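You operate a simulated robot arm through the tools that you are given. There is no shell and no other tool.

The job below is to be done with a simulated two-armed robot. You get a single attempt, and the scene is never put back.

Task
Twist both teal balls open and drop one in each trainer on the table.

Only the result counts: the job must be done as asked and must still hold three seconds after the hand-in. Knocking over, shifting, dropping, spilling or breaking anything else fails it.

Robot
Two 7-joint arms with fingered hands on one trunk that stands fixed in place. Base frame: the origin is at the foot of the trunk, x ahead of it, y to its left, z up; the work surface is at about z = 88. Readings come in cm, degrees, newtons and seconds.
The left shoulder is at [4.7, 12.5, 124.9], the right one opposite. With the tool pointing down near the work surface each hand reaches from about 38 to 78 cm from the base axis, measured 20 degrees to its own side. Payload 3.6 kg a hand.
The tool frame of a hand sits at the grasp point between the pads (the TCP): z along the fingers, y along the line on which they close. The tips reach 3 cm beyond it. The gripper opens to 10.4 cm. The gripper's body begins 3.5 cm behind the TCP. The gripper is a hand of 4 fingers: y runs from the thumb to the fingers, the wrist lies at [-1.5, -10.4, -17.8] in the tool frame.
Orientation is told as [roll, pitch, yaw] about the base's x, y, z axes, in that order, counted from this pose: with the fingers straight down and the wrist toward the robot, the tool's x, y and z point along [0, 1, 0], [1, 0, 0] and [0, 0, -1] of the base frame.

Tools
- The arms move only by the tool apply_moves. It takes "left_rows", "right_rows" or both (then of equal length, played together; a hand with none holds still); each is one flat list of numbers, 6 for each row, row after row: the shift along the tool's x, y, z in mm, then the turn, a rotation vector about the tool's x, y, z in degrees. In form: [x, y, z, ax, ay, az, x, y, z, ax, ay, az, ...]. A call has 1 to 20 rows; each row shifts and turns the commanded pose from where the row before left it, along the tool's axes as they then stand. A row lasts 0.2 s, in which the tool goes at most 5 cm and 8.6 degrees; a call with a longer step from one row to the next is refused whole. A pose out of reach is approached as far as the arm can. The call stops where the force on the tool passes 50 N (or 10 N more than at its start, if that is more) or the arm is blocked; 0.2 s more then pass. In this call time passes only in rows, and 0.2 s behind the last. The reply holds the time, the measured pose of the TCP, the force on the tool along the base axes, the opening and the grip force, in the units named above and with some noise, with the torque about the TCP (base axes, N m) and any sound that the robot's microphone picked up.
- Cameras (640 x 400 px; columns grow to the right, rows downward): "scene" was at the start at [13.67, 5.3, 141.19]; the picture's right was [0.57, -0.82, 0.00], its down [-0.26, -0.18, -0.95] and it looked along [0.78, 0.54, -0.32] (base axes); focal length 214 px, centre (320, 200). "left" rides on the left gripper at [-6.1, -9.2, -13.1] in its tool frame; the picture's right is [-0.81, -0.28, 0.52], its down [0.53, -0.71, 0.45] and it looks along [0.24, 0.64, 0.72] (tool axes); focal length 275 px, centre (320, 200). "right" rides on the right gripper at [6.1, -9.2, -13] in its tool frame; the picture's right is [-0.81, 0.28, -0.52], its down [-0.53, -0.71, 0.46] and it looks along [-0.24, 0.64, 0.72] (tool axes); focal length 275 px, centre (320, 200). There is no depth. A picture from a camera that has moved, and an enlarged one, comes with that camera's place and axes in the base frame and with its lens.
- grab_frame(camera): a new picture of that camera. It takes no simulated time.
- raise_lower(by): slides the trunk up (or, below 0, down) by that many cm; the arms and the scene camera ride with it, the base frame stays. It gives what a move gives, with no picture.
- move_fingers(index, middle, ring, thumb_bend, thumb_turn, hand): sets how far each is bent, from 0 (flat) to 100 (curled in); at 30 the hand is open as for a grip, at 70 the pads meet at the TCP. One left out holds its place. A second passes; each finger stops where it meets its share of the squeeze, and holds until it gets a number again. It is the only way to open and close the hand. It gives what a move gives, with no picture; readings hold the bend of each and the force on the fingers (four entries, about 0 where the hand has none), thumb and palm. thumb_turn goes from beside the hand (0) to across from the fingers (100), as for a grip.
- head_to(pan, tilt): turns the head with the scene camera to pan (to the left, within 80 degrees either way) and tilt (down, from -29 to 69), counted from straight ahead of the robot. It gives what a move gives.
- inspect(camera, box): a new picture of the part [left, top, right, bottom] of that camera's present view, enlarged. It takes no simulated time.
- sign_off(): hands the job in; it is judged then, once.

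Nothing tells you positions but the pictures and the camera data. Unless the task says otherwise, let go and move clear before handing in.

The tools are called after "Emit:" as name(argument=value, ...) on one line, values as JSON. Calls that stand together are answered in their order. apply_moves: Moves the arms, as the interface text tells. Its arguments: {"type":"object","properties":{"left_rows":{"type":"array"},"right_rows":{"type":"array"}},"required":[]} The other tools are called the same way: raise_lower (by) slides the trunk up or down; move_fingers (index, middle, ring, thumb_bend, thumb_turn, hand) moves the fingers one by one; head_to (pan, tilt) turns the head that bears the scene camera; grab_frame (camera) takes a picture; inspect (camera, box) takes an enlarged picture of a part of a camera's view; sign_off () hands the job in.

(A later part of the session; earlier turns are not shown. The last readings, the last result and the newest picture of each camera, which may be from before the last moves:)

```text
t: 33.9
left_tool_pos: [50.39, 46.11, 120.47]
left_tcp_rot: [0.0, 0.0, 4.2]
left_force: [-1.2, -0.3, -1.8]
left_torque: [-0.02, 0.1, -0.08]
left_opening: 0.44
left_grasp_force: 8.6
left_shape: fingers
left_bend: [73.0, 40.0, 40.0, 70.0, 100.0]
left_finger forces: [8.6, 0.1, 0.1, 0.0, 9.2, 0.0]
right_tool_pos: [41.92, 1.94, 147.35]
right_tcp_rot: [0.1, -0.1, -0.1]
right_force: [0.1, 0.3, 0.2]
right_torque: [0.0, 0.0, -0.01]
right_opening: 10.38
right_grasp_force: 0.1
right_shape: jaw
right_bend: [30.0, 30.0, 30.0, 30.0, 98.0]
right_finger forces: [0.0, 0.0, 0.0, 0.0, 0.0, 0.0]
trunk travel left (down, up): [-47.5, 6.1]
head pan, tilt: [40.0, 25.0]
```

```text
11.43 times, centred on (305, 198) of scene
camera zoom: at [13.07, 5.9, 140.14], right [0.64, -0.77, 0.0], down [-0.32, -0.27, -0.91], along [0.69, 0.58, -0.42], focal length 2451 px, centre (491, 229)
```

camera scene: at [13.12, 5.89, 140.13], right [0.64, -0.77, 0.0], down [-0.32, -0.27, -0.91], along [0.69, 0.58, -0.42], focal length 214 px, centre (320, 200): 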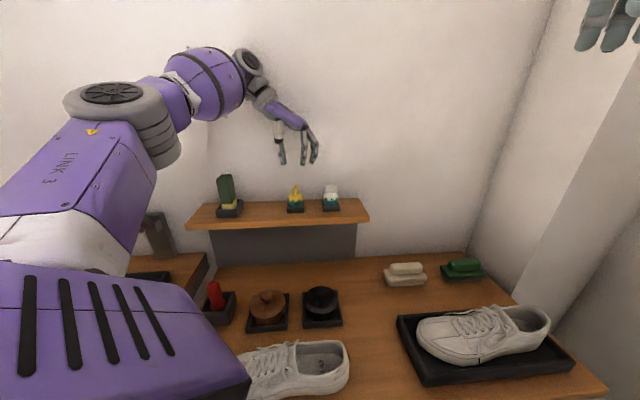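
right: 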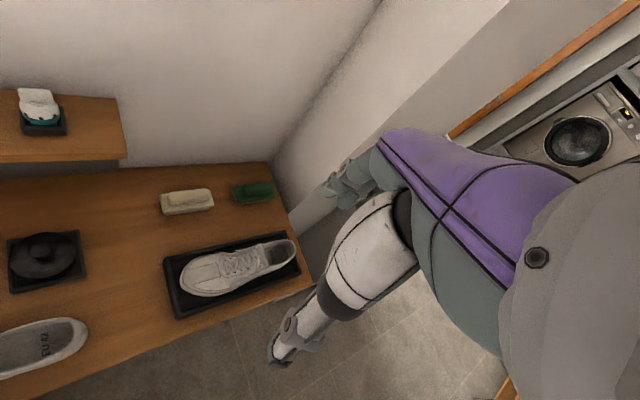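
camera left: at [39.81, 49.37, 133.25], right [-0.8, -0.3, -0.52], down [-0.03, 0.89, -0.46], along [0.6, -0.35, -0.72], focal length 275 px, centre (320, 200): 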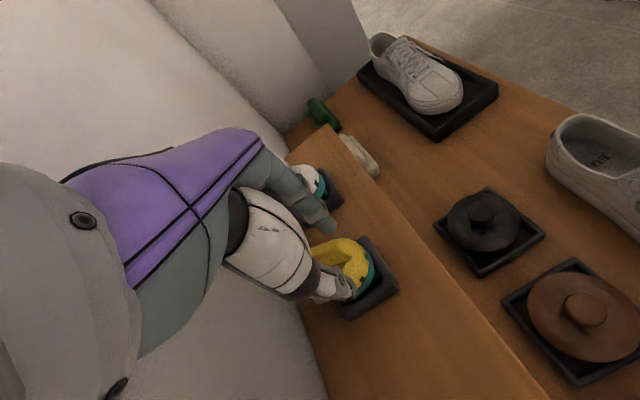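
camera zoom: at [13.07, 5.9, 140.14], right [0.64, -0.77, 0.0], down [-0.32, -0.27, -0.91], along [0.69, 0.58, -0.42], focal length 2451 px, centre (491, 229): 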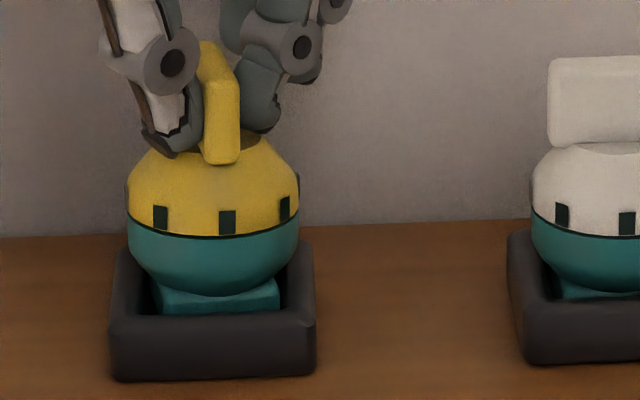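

The torque is rising and the square foot is jamming in the tray, so the cap is at its stop, about 90° from the base. I'll let go, realign the hand with the tab at a yaw of about -27°, and regrip for the lift.

Emit:
move_fingers(hand="left", index=58, thumb_bend=58)

Emit:
apply_moves(left_rows=[0, 0, 0, 0, 0, 7, 0, 0, 0, 0, 0, 7, 0, 0, 0, 0, 0, 7, 0, 0, 0, 0, 0, 7])

Emit:
inspect(camera="left", box=[300, 190, 400, 320])

Emit:
inspect(camera="scene", box=[285, 180, 325, 215])

```text
t: 34.9
left_tool_pos: [50.4, 46.05, 120.47]
left_tcp_rot: [-0.1, 0.0, 4.1]
left_force: [1.2, -0.5, 0.0]
left_torque: [-0.01, 0.01, -0.02]
left_opening: 3.34
left_grasp_force: 0.2
left_shape: fingers
left_bend: [57.0, 40.0, 40.0, 57.0, 99.0]
left_finger forces: [0.1, 0.0, 0.0, 0.0, 0.0, 0.0]
right_tool_pos: [41.99, 2.01, 147.28]
right_tcp_rot: [0.2, 0.0, -0.1]
right_force: [0.2, 0.3, -0.2]
right_torque: [-0.03, 0.02, -0.04]
right_opening: 10.38
right_grasp_force: 0.0
right_shape: jaw
right_bend: [30.0, 30.0, 30.0, 30.0, 98.0]
right_finger forces: [0.0, 0.1, 0.1, 0.0, 0.0, 0.0]
trunk travel left (down, up): [-47.5, 6.1]
head pan, tilt: [40.0, 25.0]
```

```text
t: 35.9
left_tool_pos: [50.54, 45.98, 120.48]
left_tcp_rot: [0.0, -0.1, -24.0]
left_force: [0.4, 0.0, 0.6]
left_torque: [-0.03, 0.0, -0.02]
left_opening: 3.33
left_grasp_force: 0.0
left_shape: fingers
left_bend: [57.0, 40.0, 40.0, 57.0, 99.0]
left_finger forces: [0.0, 0.1, 0.0, 0.0, 0.1, 0.1]
right_tool_pos: [42.01, 2.0, 147.4]
right_tcp_rot: [0.0, 0.0, 0.0]
right_force: [-0.4, 0.0, 0.6]
right_torque: [-0.02, 0.0, -0.05]
right_opening: 10.39
right_grasp_force: 0.0
right_shape: jaw
right_bend: [30.0, 30.0, 30.0, 30.0, 98.0]
right_finger forces: [0.0, 0.1, 0.0, 0.1, 0.1, 0.0]
trunk travel left (down, up): [-47.5, 6.1]
head pan, tilt: [40.0, 25.0]
```

```text
3.08 times, centred on (350, 255) of left
camera zoom: at [39.53, 44.15, 133.34], right [-0.58, -0.63, -0.52], down [-0.43, 0.78, -0.46], along [0.69, -0.04, -0.72], focal length 847 px, centre (228, 31)
```

zoom: 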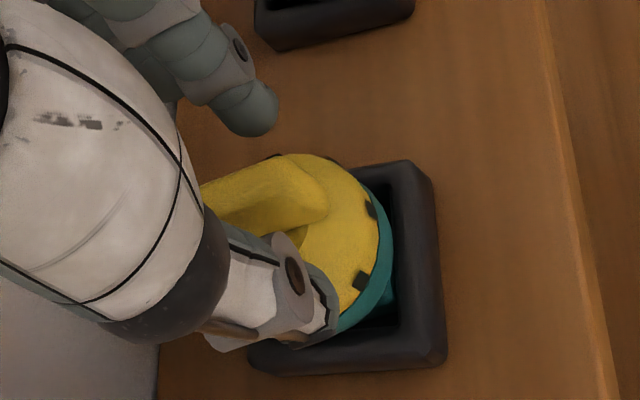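

```text
11.43 times, centred on (305, 198) of scene
camera zoom: at [13.09, 5.91, 140.13], right [0.64, -0.77, 0.0], down [-0.32, -0.27, -0.91], along [0.69, 0.58, -0.42], focal length 2451 px, centre (491, 229)
```

zoom: 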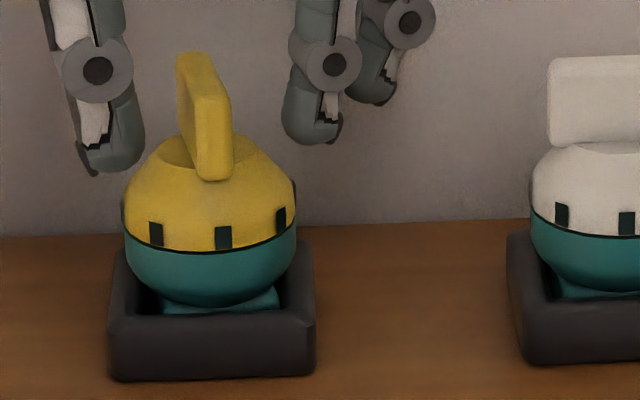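

Emit:
move_fingers(hand="left", index=69, thumb_bend=69)

Emit:
move_fingers(hand="left", index=80, thumb_bend=78)

Emit:
inspect(camera="left", box=[300, 190, 400, 320])

Emit:
inspect(camera="scene", box=[285, 180, 325, 215])

```text
t: 36.9
left_tool_pos: [50.41, 46.05, 120.5]
left_tcp_rot: [0.0, -0.1, -23.9]
left_force: [0.0, -0.1, -0.3]
left_torque: [0.0, 0.02, 0.01]
left_opening: 0.71
left_grasp_force: 0.9
left_shape: fingers
left_bend: [68.0, 40.0, 40.0, 68.0, 100.0]
left_finger forces: [0.8, 0.1, 0.0, 0.0, 1.0, 0.0]
right_tool_pos: [41.96, 1.93, 147.41]
right_tcp_rot: [0.0, 0.0, -0.1]
right_force: [-0.5, 0.4, 0.5]
right_torque: [0.0, 0.01, -0.02]
right_opening: 10.34
right_grasp_force: 0.0
right_shape: jaw
right_bend: [30.0, 30.0, 30.0, 30.0, 98.0]
right_finger forces: [0.0, 0.0, 0.1, 0.1, 0.0, 0.1]
trunk travel left (down, up): [-47.5, 6.1]
head pan, tilt: [40.0, 25.0]
```

```text
t: 37.9
left_tool_pos: [50.47, 46.12, 120.46]
left_tcp_rot: [0.0, 0.0, -23.9]
left_force: [0.1, 0.9, -0.4]
left_torque: [0.01, 0.01, -0.02]
left_opening: 0.37
left_grasp_force: 9.0
left_shape: fingers
left_bend: [72.0, 40.0, 40.0, 72.0, 100.0]
left_finger forces: [8.9, 0.0, 0.0, 0.0, 8.9, 0.0]
right_tool_pos: [42.13, 2.03, 147.35]
right_tcp_rot: [0.1, 0.1, -0.2]
right_force: [-0.6, -0.4, -0.2]
right_torque: [-0.02, 0.01, 0.02]
right_opening: 10.36
right_grasp_force: 0.0
right_shape: jaw
right_bend: [30.0, 30.0, 30.0, 30.0, 98.0]
right_finger forces: [0.0, 0.0, 0.0, 0.1, 0.1, 0.0]
trunk travel left (down, up): [-47.5, 6.1]
head pan, tilt: [40.0, 25.0]
```

```text
3.08 times, centred on (350, 255) of left
camera zoom: at [39.51, 44.13, 133.34], right [-0.58, -0.63, -0.52], down [-0.44, 0.78, -0.46], along [0.69, -0.04, -0.72], focal length 847 px, centre (228, 31)
```

zoom: 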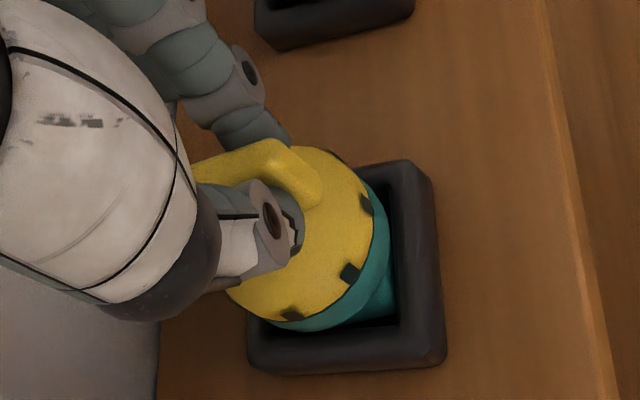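

```text
11.43 times, centred on (305, 198) of scene
camera zoom: at [13.08, 5.9, 140.14], right [0.64, -0.77, 0.0], down [-0.32, -0.27, -0.91], along [0.69, 0.58, -0.42], focal length 2451 px, centre (491, 229)
```

zoom: 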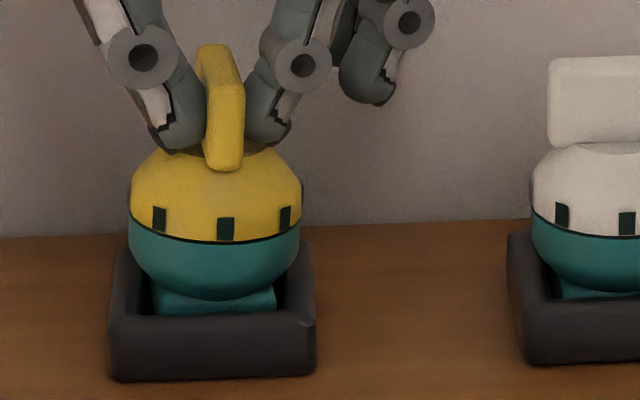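

The tab is gripped at 9 N and aligned. I'll lift slowly and check that the tray stays on the shelf.

Emit:
apply_moves(left_rows=[0, 0, -5, 0, 0, 0, 0, 0, -10, 0, 0, 0, 0, 0, -15, 0, 0, 0, 0, 0, -20, 0, 0, 0])

Emit:
inspect(camera="left", box=[300, 190, 400, 320])

Emit:
inspect(camera="scene", box=[270, 150, 350, 220])

```text
t: 38.9
left_tool_pos: [50.4, 45.94, 125.56]
left_tcp_rot: [0.1, -0.1, -23.9]
left_force: [-0.1, 0.1, 0.6]
left_torque: [-0.02, 0.01, 0.0]
left_opening: 0.38
left_grasp_force: 8.4
left_shape: fingers
left_bend: [72.0, 40.0, 40.0, 72.0, 100.0]
left_finger forces: [9.0, 0.0, 0.0, 0.1, 8.9, 0.0]
right_tool_pos: [42.02, 1.96, 147.39]
right_tcp_rot: [0.1, -0.1, -0.1]
right_force: [0.1, -1.4, -0.1]
right_torque: [0.0, -0.01, -0.02]
right_opening: 10.37
right_grasp_force: 0.0
right_shape: jaw
right_bend: [30.0, 30.0, 30.0, 30.0, 98.0]
right_finger forces: [0.0, 0.1, 0.1, 0.0, 0.0, 0.1]
trunk travel left (down, up): [-47.5, 6.1]
head pan, tilt: [40.0, 25.0]
```

```text
3.08 times, centred on (350, 255) of left
camera zoom: at [39.49, 44.01, 138.4], right [-0.58, -0.63, -0.52], down [-0.44, 0.78, -0.46], along [0.69, -0.04, -0.72], focal length 847 px, centre (228, 31)
```

zoom: 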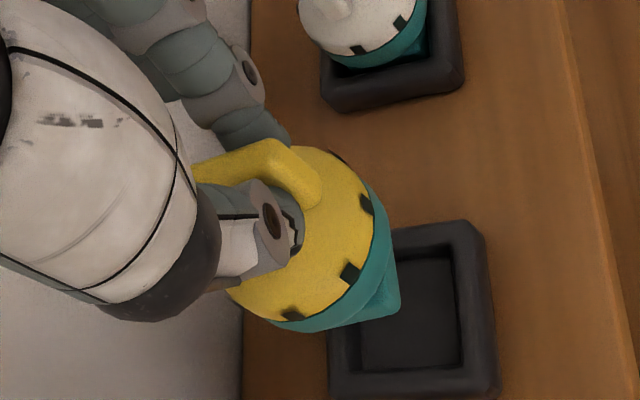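

```text
5.71 times, centred on (310, 185) of scene
camera zoom: at [13.07, 5.87, 140.14], right [0.64, -0.77, 0.0], down [-0.32, -0.27, -0.91], along [0.69, 0.58, -0.42], focal length 1226 px, centre (377, 286)
```

zoom: 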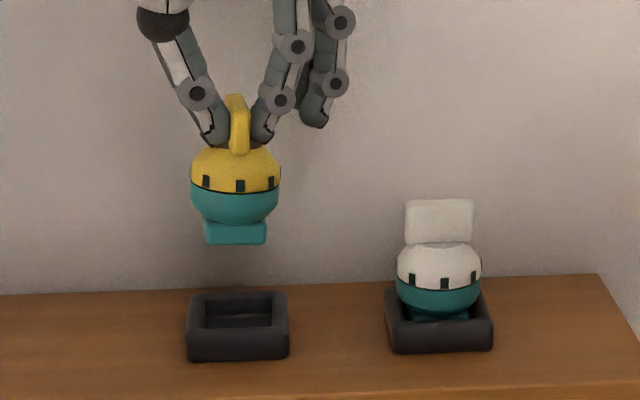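

The ball lifted cleanly and the tray stayed. I'll measure how far the cap is turned relative to the foot.

Emit:
inspect(camera="scene", box=[288, 160, 328, 195])

Emit:
inspect(camera="left", box=[330, 230, 380, 300])

Emit:
inspect(camera="right", box=[0, 0, 100, 62])

```text
11.43 times, centred on (308, 178) of scene
camera zoom: at [13.07, 5.87, 140.14], right [0.64, -0.77, 0.0], down [-0.32, -0.27, -0.91], along [0.69, 0.58, -0.42], focal length 2451 px, centre (457, 457)
```

zoom: 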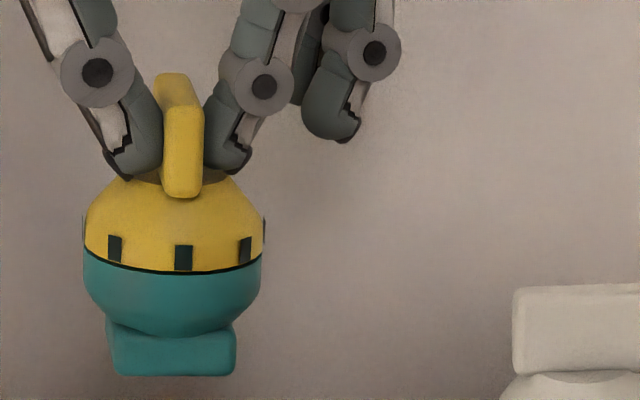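

```text
5.71 times, centred on (355, 265) of left
camera zoom: at [39.49, 44.01, 138.4], right [-0.58, -0.63, -0.52], down [-0.44, 0.78, -0.46], along [0.69, -0.04, -0.72], focal length 1573 px, centre (120, -171)
```

zoom: 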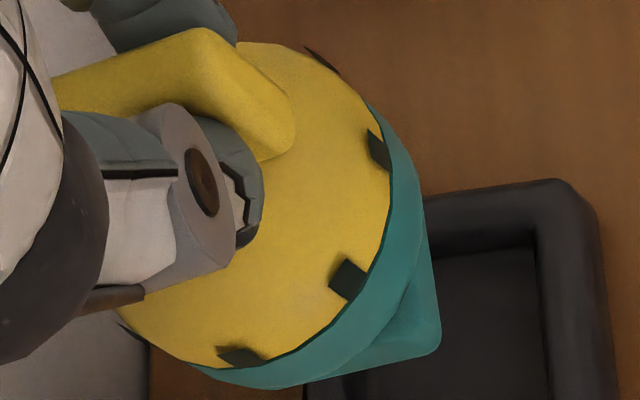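

```text
6.40 times, centred on (50, 31) of right
camera zoom: at [32.75, 8.13, 160.42], right [0.27, -0.81, 0.52], down [-0.71, -0.53, -0.46], along [0.64, -0.24, -0.72], focal length 1762 px, centre (2048, 1282)
```

zoom: 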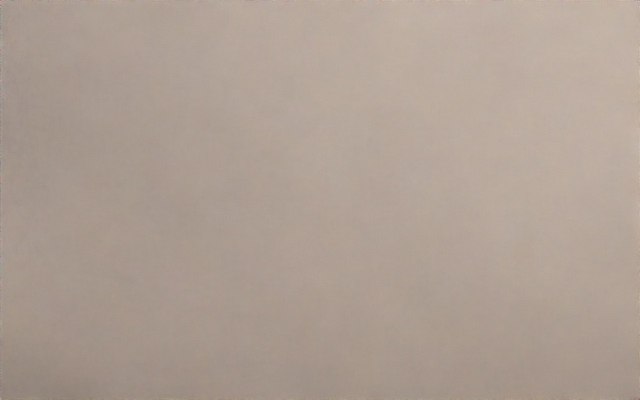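

The tab now sits 90° from its original position against the foot, so the yellow ball is fully twisted open. Next I'll carry it off the shelf to the left trainer's opening, at about (32.6, 22).

Emit:
apply_moves(left_rows=[-24.3, -5.4, -5, 0, 0, 0, -24.3, -5.4, 0, 0, 0, 0, -24.3, -5.4, 0, 0, 0, 0, -24.3, -5.4, 0, 0, 0, 0, -24.3, -5.4, 0, 0, 0, 0, -24.3, -5.4, 0, 0, 0, 0, -24.3, -5.4, 10, 0, 0, 0, -24.3, -5.4, 15, 0, 0, 0, -24.3, -5.4, 20, 0, 0, 0, -24.3, -5.4, 20, 0, 0, 0, -24.3, -5.4, 20, 0, 0, 0, -24.3, -5.4, 20, 0, 0, 0])

Emit:
head_to(pan=40, tilt=50)

Emit:
grab_frame(camera="scene")

Emit:
grab_frame(camera="left")

Emit:
grab_frame(camera="right")

```text
t: 41.5
left_tool_pos: [34.24, 22.76, 115.92]
left_tcp_rot: [-0.2, 0.0, -24.0]
left_force: [0.0, 0.4, -0.9]
left_torque: [-0.02, -0.02, 0.0]
left_opening: 0.35
left_grasp_force: 9.2
left_shape: fingers
left_bend: [72.0, 40.0, 40.0, 72.0, 100.0]
left_finger forces: [9.0, 0.0, 0.0, 0.0, 8.9, 0.1]
left hand out of reach, approached as far as the arm can: row 12
right_tool_pos: [42.12, 2.05, 147.33]
right_tcp_rot: [0.1, 0.0, 0.0]
right_force: [-0.5, -0.1, -0.9]
right_torque: [-0.01, 0.01, 0.0]
right_opening: 10.37
right_grasp_force: 0.0
right_shape: jaw
right_bend: [30.0, 30.0, 30.0, 30.0, 98.0]
right_finger forces: [0.0, 0.0, 0.0, 0.1, 0.0, 0.0]
trunk travel left (down, up): [-47.5, 6.1]
head pan, tilt: [40.0, 25.0]
```

```text
t: 42.4
left_tool_pos: [34.31, 22.88, 115.97]
left_tcp_rot: [0.0, 0.1, -24.1]
left_force: [-0.9, 0.8, 0.3]
left_torque: [0.02, -0.01, -0.03]
left_opening: 0.39
left_grasp_force: 8.6
left_shape: fingers
left_bend: [72.0, 40.0, 40.0, 72.0, 100.0]
left_finger forces: [8.9, 0.1, 0.0, 0.0, 8.8, 0.1]
right_tool_pos: [41.97, 1.92, 147.41]
right_tcp_rot: [0.1, 0.0, -0.1]
right_force: [0.2, 0.2, -0.8]
right_torque: [-0.01, 0.0, -0.03]
right_opening: 10.35
right_grasp_force: 0.1
right_shape: jaw
right_bend: [30.0, 30.0, 30.0, 30.0, 98.0]
right_finger forces: [0.0, 0.0, 0.1, 0.0, 0.1, 0.0]
trunk travel left (down, up): [-47.5, 6.1]
head pan, tilt: [40.0, 50.0]
```

```text
taken
camera scene: at [11.92, 4.93, 136.4], right [0.64, -0.77, 0.0], down [-0.59, -0.49, -0.64], along [0.49, 0.41, -0.77], focal length 214 px, centre (320, 200)
```

scene: 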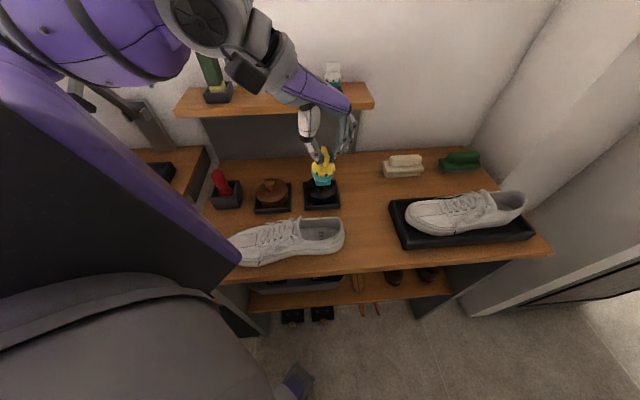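

```text
taken
camera left: at [23.4, 21.02, 128.85], right [-0.58, -0.63, -0.52], down [-0.44, 0.78, -0.46], along [0.69, -0.04, -0.73], focal length 275 px, centre (320, 200)
```

left: 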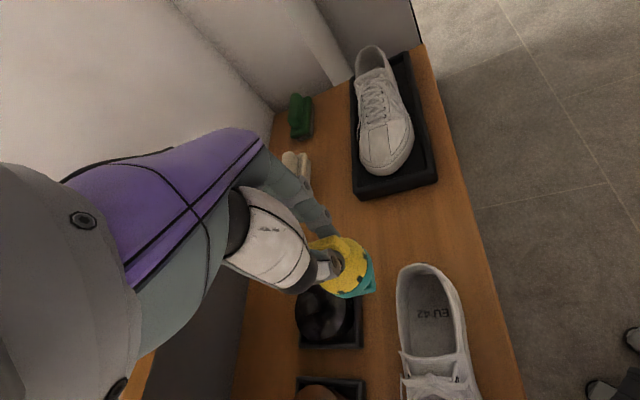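

```text
taken
camera right: at [32.76, 8.16, 160.41], right [0.27, -0.81, 0.52], down [-0.71, -0.53, -0.46], along [0.64, -0.24, -0.72], focal length 275 px, centre (320, 200)
```

right: 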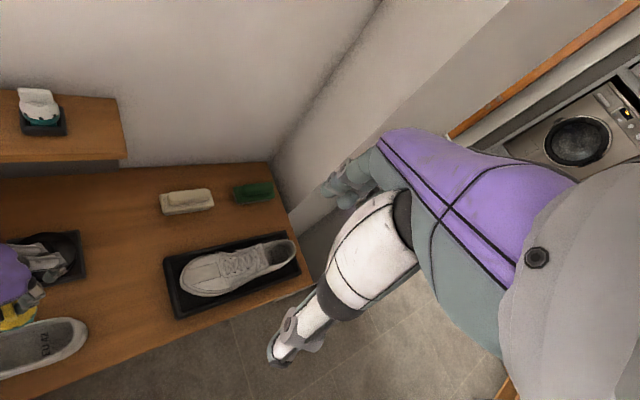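

The arm is at its inner reach limit just short of the opening, whose centre I now put at (32.4, 22). I'll turn the hand to about -60° to free the wrist, which should let it reach the spot.

Emit:
apply_moves(left_rows=[0, 0, 0, 0, 0, 7.2, 0, 0, 0, 0, 0, 7.2, 0, 0, 0, 0, 0, 7.2, 0, 0, 0, 0, 0, 7.2, 0, 0, 0, 0, 0, 7.2])

Emit:
grab_frame(camera="left")

Emit:
inspect(camera="scene", box=[220, 100, 380, 290])

```text
t: 43.5
left_tool_pos: [34.04, 22.77, 115.99]
left_tcp_rot: [0.0, -0.1, -60.0]
left_force: [0.5, 0.0, -0.2]
left_torque: [-0.04, -0.01, 0.02]
left_opening: 0.37
left_grasp_force: 8.9
left_shape: fingers
left_bend: [72.0, 40.0, 40.0, 72.0, 100.0]
left_finger forces: [8.8, 0.0, 0.0, 0.0, 8.8, 0.0]
right_tool_pos: [42.06, 2.02, 147.42]
right_tcp_rot: [0.1, 0.0, -0.1]
right_force: [0.2, 0.0, 0.2]
right_torque: [-0.03, 0.03, -0.03]
right_opening: 10.35
right_grasp_force: 0.1
right_shape: jaw
right_bend: [30.0, 30.0, 30.0, 30.0, 98.0]
right_finger forces: [0.1, 0.0, 0.1, 0.0, 0.1, 0.0]
trunk travel left (down, up): [-47.5, 6.1]
head pan, tilt: [40.0, 50.0]
```

```text
taken
camera left: at [24.27, 27.57, 128.94], right [-0.84, -0.17, -0.52], down [0.11, 0.88, -0.46], along [0.53, -0.44, -0.72], focal length 275 px, centre (320, 200)
```

left: 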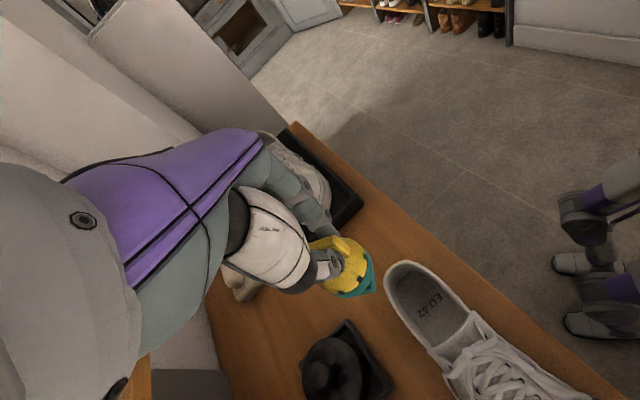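

```text
2.11 times, centred on (300, 195) of scene
camera zoom: at [11.94, 4.92, 136.39], right [0.64, -0.77, 0.0], down [-0.59, -0.49, -0.64], along [0.49, 0.41, -0.77], focal length 452 px, centre (362, 210)
```

zoom: 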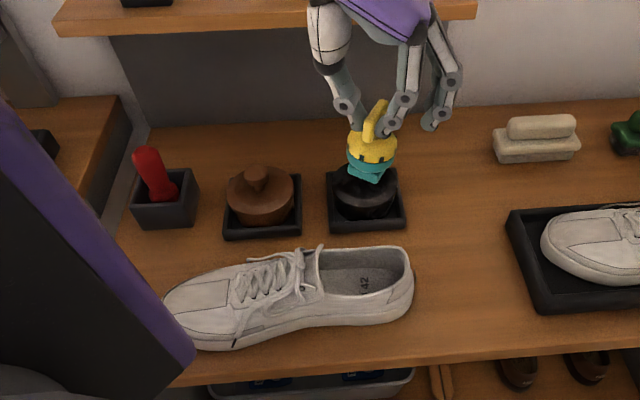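

Emit:
apply_moves(left_rows=[-8, 1, 0, 0, 0, 0, -8, 1, 0, 0, 0, 0, -9, 0.5, 0, 0, 0, 0])

Emit:
grab_frame(camera="left")

Emit:
inspect(camera="scene", box=[220, 100, 380, 290])

```text
t: 44.4
left_tool_pos: [32.04, 21.11, 115.97]
left_tcp_rot: [0.1, -0.1, -59.9]
left_force: [0.5, 0.2, 0.0]
left_torque: [0.01, -0.04, 0.05]
left_opening: 0.35
left_grasp_force: 9.2
left_shape: fingers
left_bend: [72.0, 40.0, 40.0, 72.0, 100.0]
left_finger forces: [8.9, 0.0, 0.0, 0.0, 8.9, 0.1]
right_tool_pos: [41.97, 2.08, 147.32]
right_tcp_rot: [0.1, 0.0, -0.1]
right_force: [0.6, 0.5, -0.2]
right_torque: [0.01, -0.03, -0.02]
right_opening: 10.39
right_grasp_force: 0.1
right_shape: jaw
right_bend: [30.0, 30.0, 30.0, 30.0, 98.0]
right_finger forces: [0.1, 0.0, 0.1, 0.0, 0.0, 0.1]
trunk travel left (down, up): [-47.5, 6.1]
head pan, tilt: [40.0, 50.0]
```

```text
taken
camera left: at [22.16, 26.0, 128.86], right [-0.84, -0.17, -0.52], down [0.1, 0.88, -0.46], along [0.54, -0.44, -0.72], focal length 275 px, centre (320, 200)
```

left: 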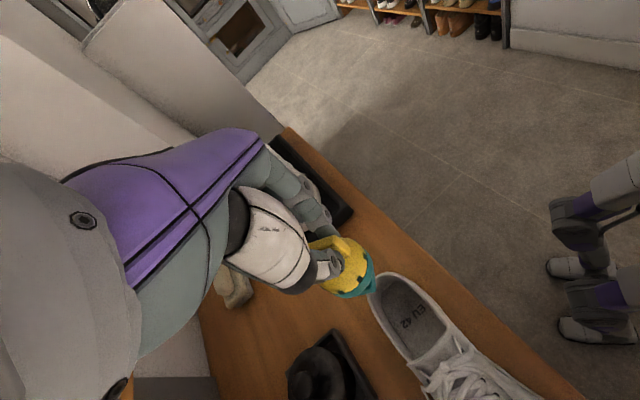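

```text
2.11 times, centred on (300, 195) of scene
camera zoom: at [11.91, 4.93, 136.39], right [0.64, -0.77, 0.0], down [-0.59, -0.49, -0.64], along [0.49, 0.41, -0.77], focal length 452 px, centre (362, 210)
```

zoom: 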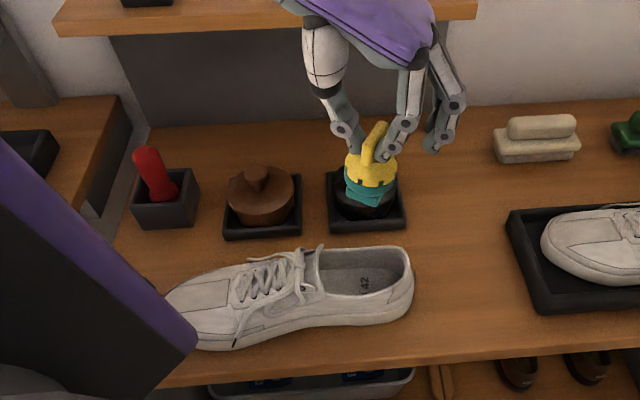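

The ball is over the opening. I'll lower the trunk, which keeps the arm's shape, in two steps.

Emit:
raise_lower(by=-8)

Emit:
grab_frame(camera="left")

Emit:
grab_frame(camera="scene")

```text
t: 45.5
left_tool_pos: [32.01, 21.15, 108.06]
left_tcp_rot: [0.1, 0.0, -60.0]
left_force: [-0.1, 0.2, 0.0]
left_torque: [-0.02, 0.02, 0.0]
left_opening: 0.36
left_grasp_force: 8.9
left_shape: fingers
left_bend: [72.0, 40.0, 40.0, 72.0, 100.0]
left_finger forces: [8.9, 0.0, 0.0, 0.0, 8.8, 0.0]
right_tool_pos: [41.84, 1.85, 139.45]
right_tcp_rot: [0.1, -0.1, -0.1]
right_force: [0.5, 0.2, 0.7]
right_torque: [0.0, 0.01, 0.03]
right_opening: 10.36
right_grasp_force: 0.0
right_shape: jaw
right_bend: [30.0, 30.0, 30.0, 30.0, 98.0]
right_finger forces: [0.1, 0.1, 0.0, 0.1, 0.0, 0.0]
trunk travel left (down, up): [-39.5, 14.1]
head pan, tilt: [40.0, 50.0]
```

```text
taken
camera left: at [22.11, 26.06, 120.95], right [-0.84, -0.17, -0.52], down [0.1, 0.88, -0.46], along [0.54, -0.44, -0.72], focal length 275 px, centre (320, 200)
```

left: 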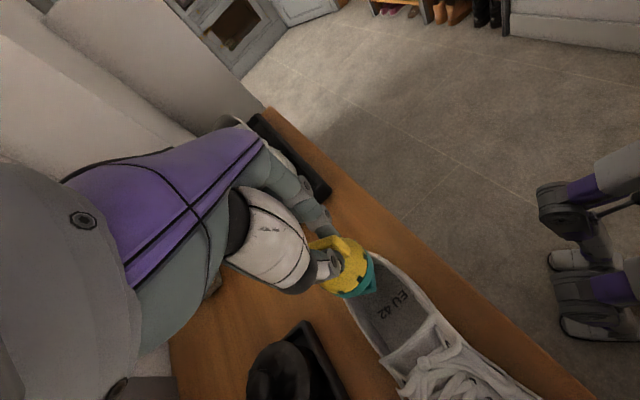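

```text
taken
camera scene: at [15.44, 4.92, 127.32], right [0.64, -0.77, 0.0], down [-0.59, -0.49, -0.64], along [0.49, 0.41, -0.77], focal length 214 px, centre (320, 200)
```

scene: 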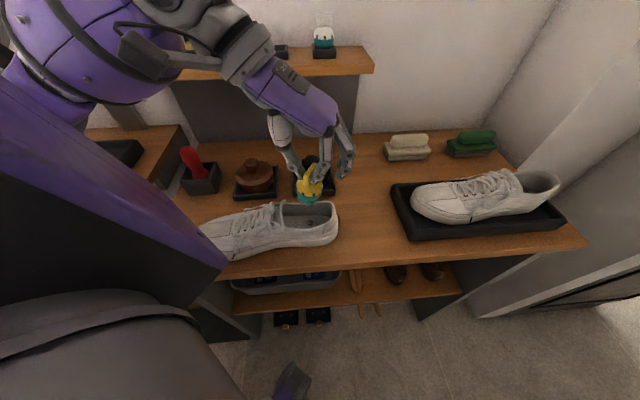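

Emit:
inspect(camera="scene", box=[240, 150, 360, 260])

Emit:
inspect(camera="left", box=[300, 220, 480, 400])

```text
3.64 times, centred on (300, 205) of scene
camera zoom: at [15.44, 4.92, 127.32], right [0.64, -0.77, 0.0], down [-0.59, -0.49, -0.64], along [0.49, 0.41, -0.77], focal length 780 px, centre (393, 182)
```

zoom: 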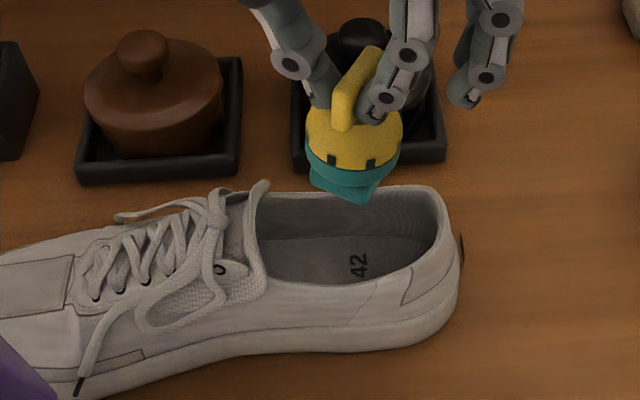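

```text
2.22 times, centred on (390, 310) of left
camera zoom: at [22.11, 26.06, 120.95], right [-0.84, -0.17, -0.52], down [0.1, 0.88, -0.46], along [0.54, -0.44, -0.72], focal length 612 px, centre (164, -44)
```

zoom: 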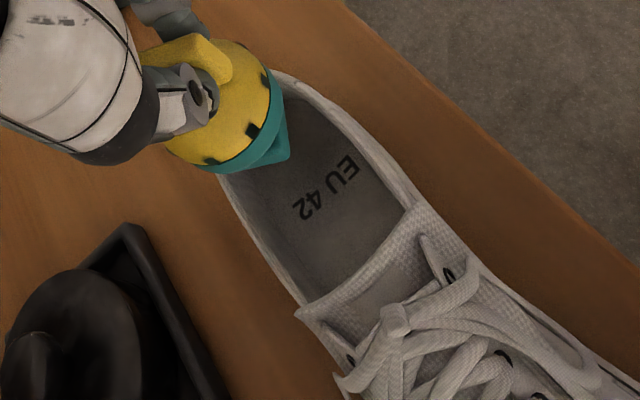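

I'll nudge the hand 6 mm towards the opening centre, then lower another 6 cm so the ball sits inside the collar.

Emit:
apply_moves(left_rows=[1, -6, 0, 0, 0, 0])

Emit:
raise_lower(by=-6)

Emit:
grab_frame(camera="scene")

Emit:
inspect(camera="left", box=[270, 200, 450, 380])

```text
t: 45.9
left_tool_pos: [31.98, 21.94, 108.0]
left_tcp_rot: [0.0, -0.1, -59.9]
left_force: [-0.3, -0.9, 0.3]
left_torque: [0.0, 0.01, 0.0]
left_opening: 0.37
left_grasp_force: 8.5
left_shape: fingers
left_bend: [72.0, 40.0, 40.0, 72.0, 100.0]
left_finger forces: [8.9, 0.0, 0.2, 0.0, 8.9, 0.0]
right_tool_pos: [41.93, 2.1, 139.45]
right_tcp_rot: [0.0, 0.0, -0.1]
right_force: [0.0, -0.2, -0.6]
right_torque: [0.02, -0.02, 0.01]
right_opening: 10.36
right_grasp_force: 0.0
right_shape: jaw
right_bend: [30.0, 30.0, 30.0, 30.0, 98.0]
right_finger forces: [0.0, 0.0, 0.0, 0.0, 0.1, 0.0]
trunk travel left (down, up): [-39.5, 14.1]
head pan, tilt: [40.0, 50.0]
```

```text
t: 46.9
left_tool_pos: [31.79, 21.75, 102.11]
left_tcp_rot: [0.1, 0.0, -59.9]
left_force: [0.2, -0.2, -0.4]
left_torque: [0.0, 0.0, 0.01]
left_opening: 0.39
left_grasp_force: 9.1
left_shape: fingers
left_bend: [72.0, 40.0, 40.0, 72.0, 100.0]
left_finger forces: [8.9, 0.0, 0.1, 0.0, 8.9, 0.0]
right_tool_pos: [41.92, 1.91, 133.46]
right_tcp_rot: [0.1, 0.0, -0.1]
right_force: [0.0, 0.1, -0.4]
right_torque: [-0.02, -0.01, -0.01]
right_opening: 10.4
right_grasp_force: 0.0
right_shape: jaw
right_bend: [30.0, 30.0, 30.0, 30.0, 98.0]
right_finger forces: [0.0, 0.1, 0.1, 0.2, 0.0, 0.0]
trunk travel left (down, up): [-33.5, 20.1]
head pan, tilt: [40.0, 50.0]
```

```text
taken
camera scene: at [16.85, 4.92, 121.32], right [0.64, -0.77, 0.0], down [-0.59, -0.49, -0.64], along [0.49, 0.41, -0.77], focal length 214 px, centre (320, 200)
```

scene: 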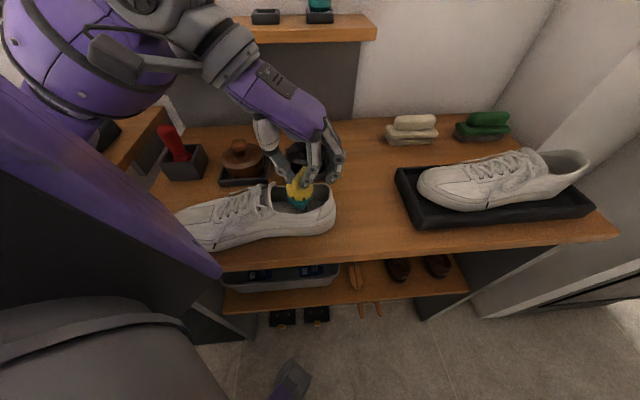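

```text
2.22 times, centred on (360, 290) of left
camera zoom: at [21.91, 26.63, 114.94], right [-0.84, -0.17, -0.52], down [0.1, 0.88, -0.46], along [0.54, -0.44, -0.72], focal length 612 px, centre (231, 0)
```

zoom: 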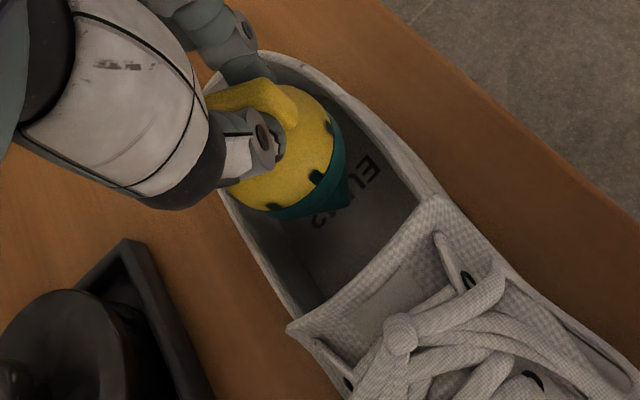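

Emit:
inspect(camera="scene", box=[230, 120, 370, 250])

Emit:
raise_lower(by=-1.5)

Emit:
inspect(camera="scene", box=[230, 120, 370, 250])

Emit:
inspect(camera="left", box=[270, 200, 450, 380])

```text
3.08 times, centred on (300, 185) of scene
camera zoom: at [16.85, 4.92, 121.32], right [0.64, -0.77, 0.0], down [-0.59, -0.49, -0.64], along [0.49, 0.41, -0.77], focal length 660 px, centre (382, 246)
```

zoom: 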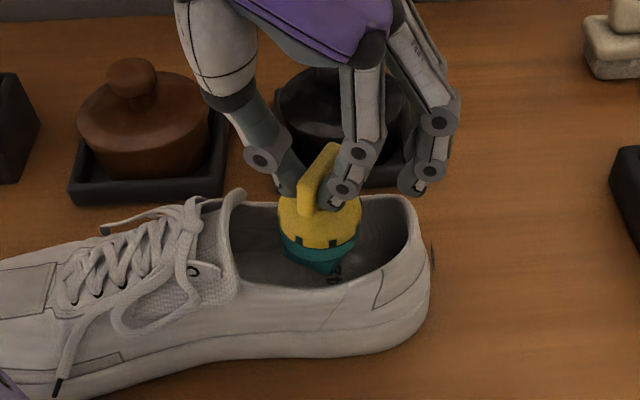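

```text
t: 47.5
left_tool_pos: [31.82, 21.78, 100.47]
left_tcp_rot: [0.0, 0.0, -59.8]
left_force: [-0.7, 0.0, -0.7]
left_torque: [0.05, 0.0, -0.02]
left_opening: 0.38
left_grasp_force: 9.1
left_shape: fingers
left_bend: [72.0, 40.0, 40.0, 72.0, 100.0]
left_finger forces: [8.9, 0.1, 0.0, 0.0, 9.1, 0.0]
right_tool_pos: [42.04, 2.02, 131.84]
right_tcp_rot: [0.0, 0.0, 0.0]
right_force: [0.1, 0.4, 0.2]
right_torque: [0.01, 0.03, 0.01]
right_opening: 10.39
right_grasp_force: 0.0
right_shape: jaw
right_bend: [30.0, 30.0, 30.0, 30.0, 98.0]
right_finger forces: [0.1, 0.0, 0.0, 0.0, 0.0, 0.0]
trunk travel left (down, up): [-32.0, 21.6]
head pan, tilt: [40.0, 50.0]
```

```text
3.08 times, centred on (300, 185) of scene
camera zoom: at [17.17, 4.93, 119.87], right [0.64, -0.77, 0.0], down [-0.59, -0.49, -0.64], along [0.49, 0.41, -0.77], focal length 660 px, centre (382, 246)
```

zoom: 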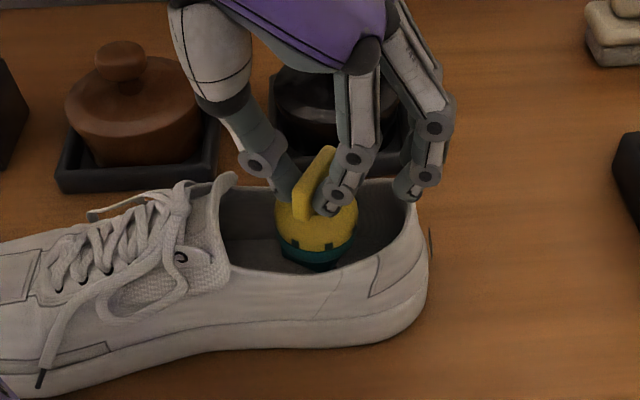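

```text
2.22 times, centred on (360, 290) of left
camera zoom: at [21.93, 26.64, 113.42], right [-0.84, -0.17, -0.52], down [0.1, 0.88, -0.46], along [0.53, -0.44, -0.72], focal length 612 px, centre (231, 0)
```

zoom: 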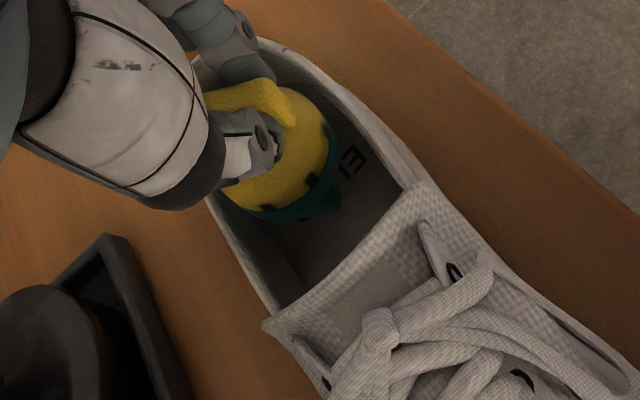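

The ball is inside the shoe with no contact. I'll release it here with a small opening.

Emit:
move_fingers(hand="left", index=60, thumb_bend=60)

Emit:
inspect(camera="scene", box=[230, 120, 370, 250])

Emit:
inspect(camera="left", box=[270, 200, 450, 380])

```text
t: 48.5
left_tool_pos: [31.91, 21.78, 100.48]
left_tcp_rot: [-0.1, 0.0, -59.9]
left_force: [0.4, -0.6, -0.2]
left_torque: [-0.01, 0.02, 0.0]
left_opening: 2.52
left_grasp_force: 0.0
left_shape: fingers
left_bend: [60.0, 40.0, 40.0, 60.0, 99.0]
left_finger forces: [0.0, 0.1, 0.0, 0.1, 0.0, 0.0]
right_tool_pos: [41.99, 2.02, 131.81]
right_tcp_rot: [0.1, 0.1, -0.1]
right_force: [0.4, -0.3, -0.4]
right_torque: [0.0, 0.01, 0.0]
right_opening: 10.35
right_grasp_force: 0.1
right_shape: jaw
right_bend: [30.0, 30.0, 30.0, 30.0, 98.0]
right_finger forces: [0.1, 0.0, 0.0, 0.0, 0.0, 0.0]
trunk travel left (down, up): [-32.0, 21.6]
head pan, tilt: [40.0, 50.0]
```

```text
3.08 times, centred on (300, 185) of scene
camera zoom: at [17.18, 4.93, 119.87], right [0.64, -0.77, 0.0], down [-0.59, -0.49, -0.64], along [0.49, 0.41, -0.77], focal length 660 px, centre (382, 246)
```

zoom: 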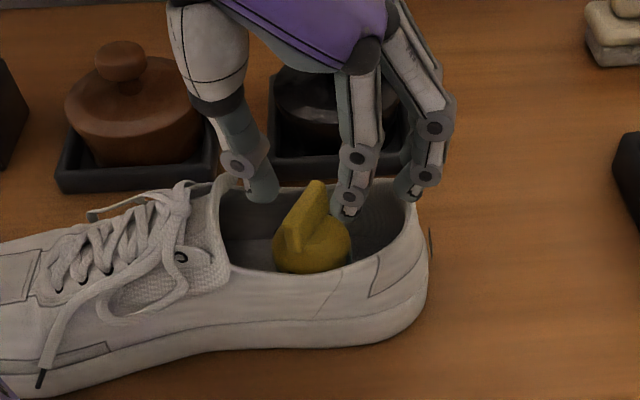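

```text
2.22 times, centred on (360, 290) of left
camera zoom: at [21.94, 26.64, 113.42], right [-0.84, -0.17, -0.52], down [0.1, 0.88, -0.46], along [0.53, -0.44, -0.72], focal length 612 px, centre (231, 0)
```

zoom: 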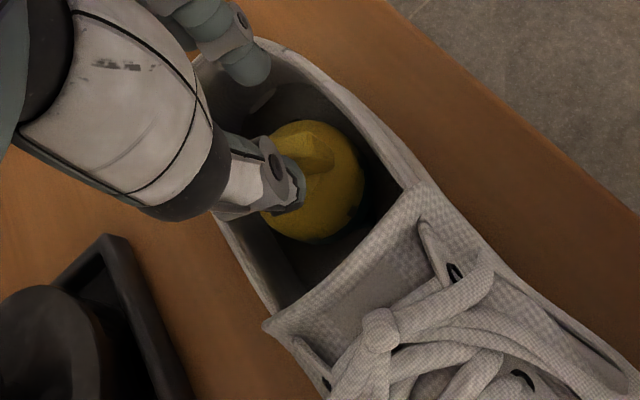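

The yellow ball is in the trainer. I'll raise the trunk straight up to clear the shoe.

Emit:
raise_lower(by=15.5)

Emit:
grab_frame(camera="scene")

Emit:
inspect(camera="scene", box=[220, 200, 360, 280])

```text
t: 50.3
left_tool_pos: [31.8, 21.76, 115.92]
left_tcp_rot: [-0.1, 0.1, -59.9]
left_force: [-0.3, -0.6, -0.4]
left_torque: [-0.01, -0.02, 0.02]
left_opening: 2.53
left_grasp_force: 0.0
left_shape: fingers
left_bend: [60.0, 40.0, 40.0, 60.0, 99.0]
left_finger forces: [0.1, 0.0, 0.0, 0.0, 0.0, 0.1]
right_tool_pos: [42.25, 2.02, 147.21]
right_tcp_rot: [0.1, 0.1, -0.1]
right_force: [-0.1, -0.4, 0.0]
right_torque: [-0.02, 0.01, -0.01]
right_opening: 10.39
right_grasp_force: 0.1
right_shape: jaw
right_bend: [30.0, 30.0, 30.0, 30.0, 98.0]
right_finger forces: [0.1, 0.0, 0.0, 0.1, 0.0, 0.1]
trunk travel left (down, up): [-47.5, 6.1]
head pan, tilt: [40.0, 50.0]
```

```text
taken
camera scene: at [11.96, 4.94, 136.38], right [0.64, -0.77, 0.0], down [-0.59, -0.49, -0.64], along [0.49, 0.41, -0.77], focal length 214 px, centre (320, 200)
```

scene: 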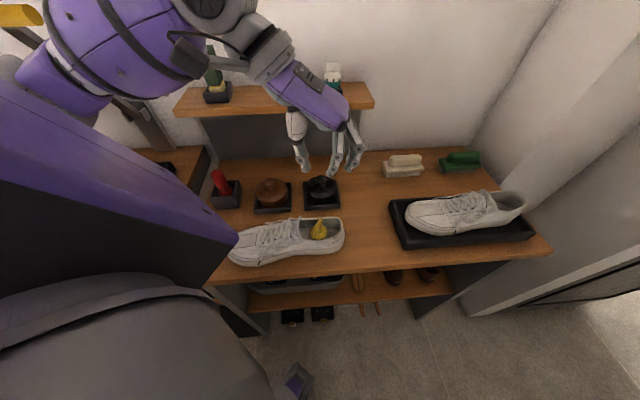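

```text
4.57 times, centred on (290, 240) of scene
camera zoom: at [11.96, 4.94, 136.38], right [0.64, -0.77, 0.0], down [-0.59, -0.49, -0.64], along [0.49, 0.41, -0.77], focal length 980 px, centre (457, 17)
```

zoom: 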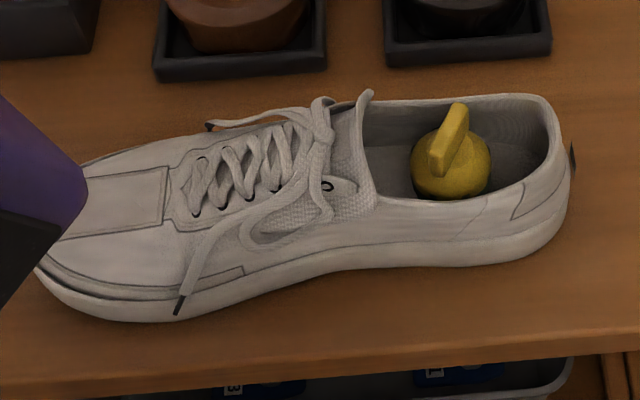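

The yellow ball rests inside the left trainer, which hasn't moved. Now for the white ball, whose tab centre I estimate at (57.5, 39.0). I'll lift, move out and turn the hand to yaw 45°.

Emit:
apply_moves(left_rows=[10, 0, -35, 0, 0, 0, 25, 0, -35, 0, 0, 0, 34, -1, -30, 0, 0, 0, 40, -1, -20, 0, 0, 0, 40, -1, -10, 0, 0, 0, 40, -1, -5, 0, 0, 0, 40, -1, 0, 0, 0, 0, 40, -1, 0, 0, 0, 0])

Emit:
apply_moves(left_rows=[0, 0, 0, 0, 0, -7.5, 0, 0, 0, 0, 0, -7.5, 0, 0, 0, 0, 0, -7.5, 0, 0, 0, 0, 0, -7.5, 0, 0, 0, 0, 0, -7.5, 0, 0, 0, 0, 0, -7.5, 0, 0, 0, 0, 0, -7.5, 0, 0, 0, 0, 0, -7.5, 0, 0, 0, 0, 0, -7.5, 0, 0, 0, 0, 0, -7.5, 0, 0, 0, 0, 0, -7.5, 0, 0, 0, 0, 0, -7.5, 0, 0, 0, 0, 0, -7.5, 0, 0, 0, 0, 0, -7.5])

Emit:
head_to(pan=36, tilt=25)

Emit:
grab_frame(camera="scene")

Emit:
grab_frame(camera="left")

```text
t: 52.1
left_tool_pos: [54.87, 35.77, 129.58]
left_tcp_rot: [0.0, 0.1, -59.9]
left_force: [0.3, 0.2, -1.0]
left_torque: [0.03, 0.0, -0.01]
left_opening: 2.57
left_grasp_force: 0.1
left_shape: fingers
left_bend: [60.0, 40.0, 40.0, 60.0, 99.0]
left_finger forces: [0.0, 0.1, 0.0, 0.0, 0.1, 0.1]
right_tool_pos: [42.09, 1.84, 147.3]
right_tcp_rot: [0.1, 0.1, -0.2]
right_force: [0.0, -1.2, -0.9]
right_torque: [0.02, 0.0, -0.02]
right_opening: 10.38
right_grasp_force: 0.0
right_shape: jaw
right_bend: [30.0, 30.0, 30.0, 30.0, 98.0]
right_finger forces: [0.0, 0.1, 0.0, 0.0, 0.0, 0.1]
trunk travel left (down, up): [-47.5, 6.1]
head pan, tilt: [40.0, 50.0]
```

```text
t: 55.1
left_tool_pos: [54.94, 35.74, 129.47]
left_tcp_rot: [-0.1, 0.0, 45.2]
left_force: [0.8, -0.2, -0.9]
left_torque: [0.0, 0.01, 0.01]
left_opening: 2.56
left_grasp_force: 0.0
left_shape: fingers
left_bend: [60.0, 40.0, 40.0, 60.0, 99.0]
left_finger forces: [0.0, 0.0, 0.0, 0.0, 0.1, 0.0]
right_tool_pos: [41.87, 2.07, 147.35]
right_tcp_rot: [0.1, -0.1, -0.1]
right_force: [-0.4, 0.7, 0.0]
right_torque: [0.0, -0.02, 0.0]
right_opening: 10.33
right_grasp_force: 0.0
right_shape: jaw
right_bend: [30.0, 30.0, 30.0, 30.0, 98.0]
right_finger forces: [0.0, 0.0, 0.0, 0.0, 0.0, 0.0]
trunk travel left (down, up): [-47.5, 6.1]
head pan, tilt: [40.0, 50.0]
```

```text
t: 56.0
left_tool_pos: [54.91, 35.86, 129.56]
left_tcp_rot: [-0.1, 0.0, 45.0]
left_force: [1.1, 0.9, -0.2]
left_torque: [-0.01, 0.02, 0.02]
left_opening: 2.58
left_grasp_force: 0.1
left_shape: fingers
left_bend: [60.0, 40.0, 40.0, 60.0, 99.0]
left_finger forces: [0.0, 0.0, 0.1, 0.0, 0.0, 0.0]
right_tool_pos: [42.07, 1.88, 147.33]
right_tcp_rot: [0.0, 0.1, -0.1]
right_force: [0.1, 0.3, 0.0]
right_torque: [0.02, -0.03, 0.02]
right_opening: 10.38
right_grasp_force: 0.0
right_shape: jaw
right_bend: [30.0, 30.0, 30.0, 30.0, 98.0]
right_finger forces: [0.1, 0.0, 0.0, 0.1, 0.0, 0.0]
trunk travel left (down, up): [-47.5, 6.1]
head pan, tilt: [36.0, 25.0]
```

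```text
taken
camera scene: at [13.47, 5.4, 140.13], right [0.59, -0.81, 0.0], down [-0.34, -0.25, -0.91], along [0.73, 0.53, -0.42], focal length 214 px, centre (320, 200)
```

scene: 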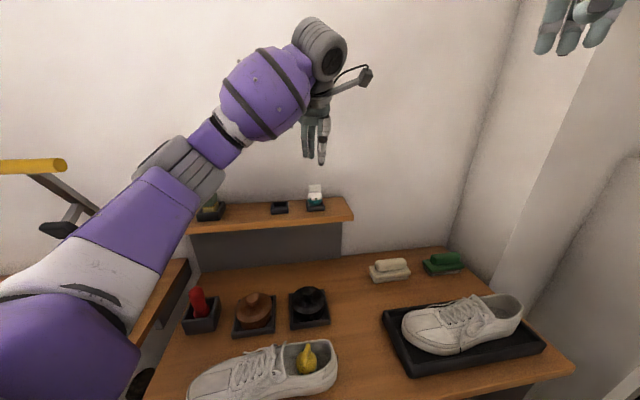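

```text
taken
camera left: at [52.75, 25.0, 142.46], right [0.38, -0.77, -0.52], down [-0.88, -0.13, -0.46], along [0.28, 0.63, -0.72], focal length 275 px, centre (320, 200)
```

left: 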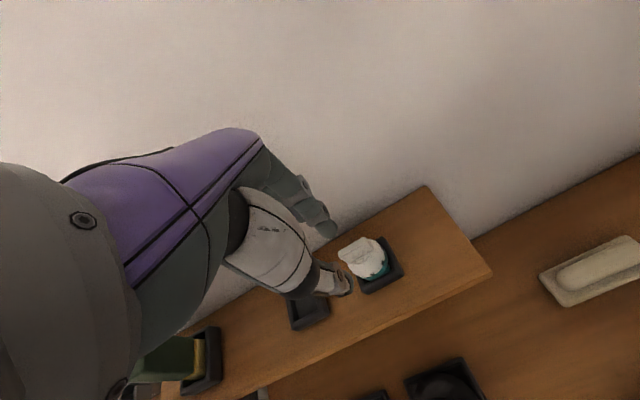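

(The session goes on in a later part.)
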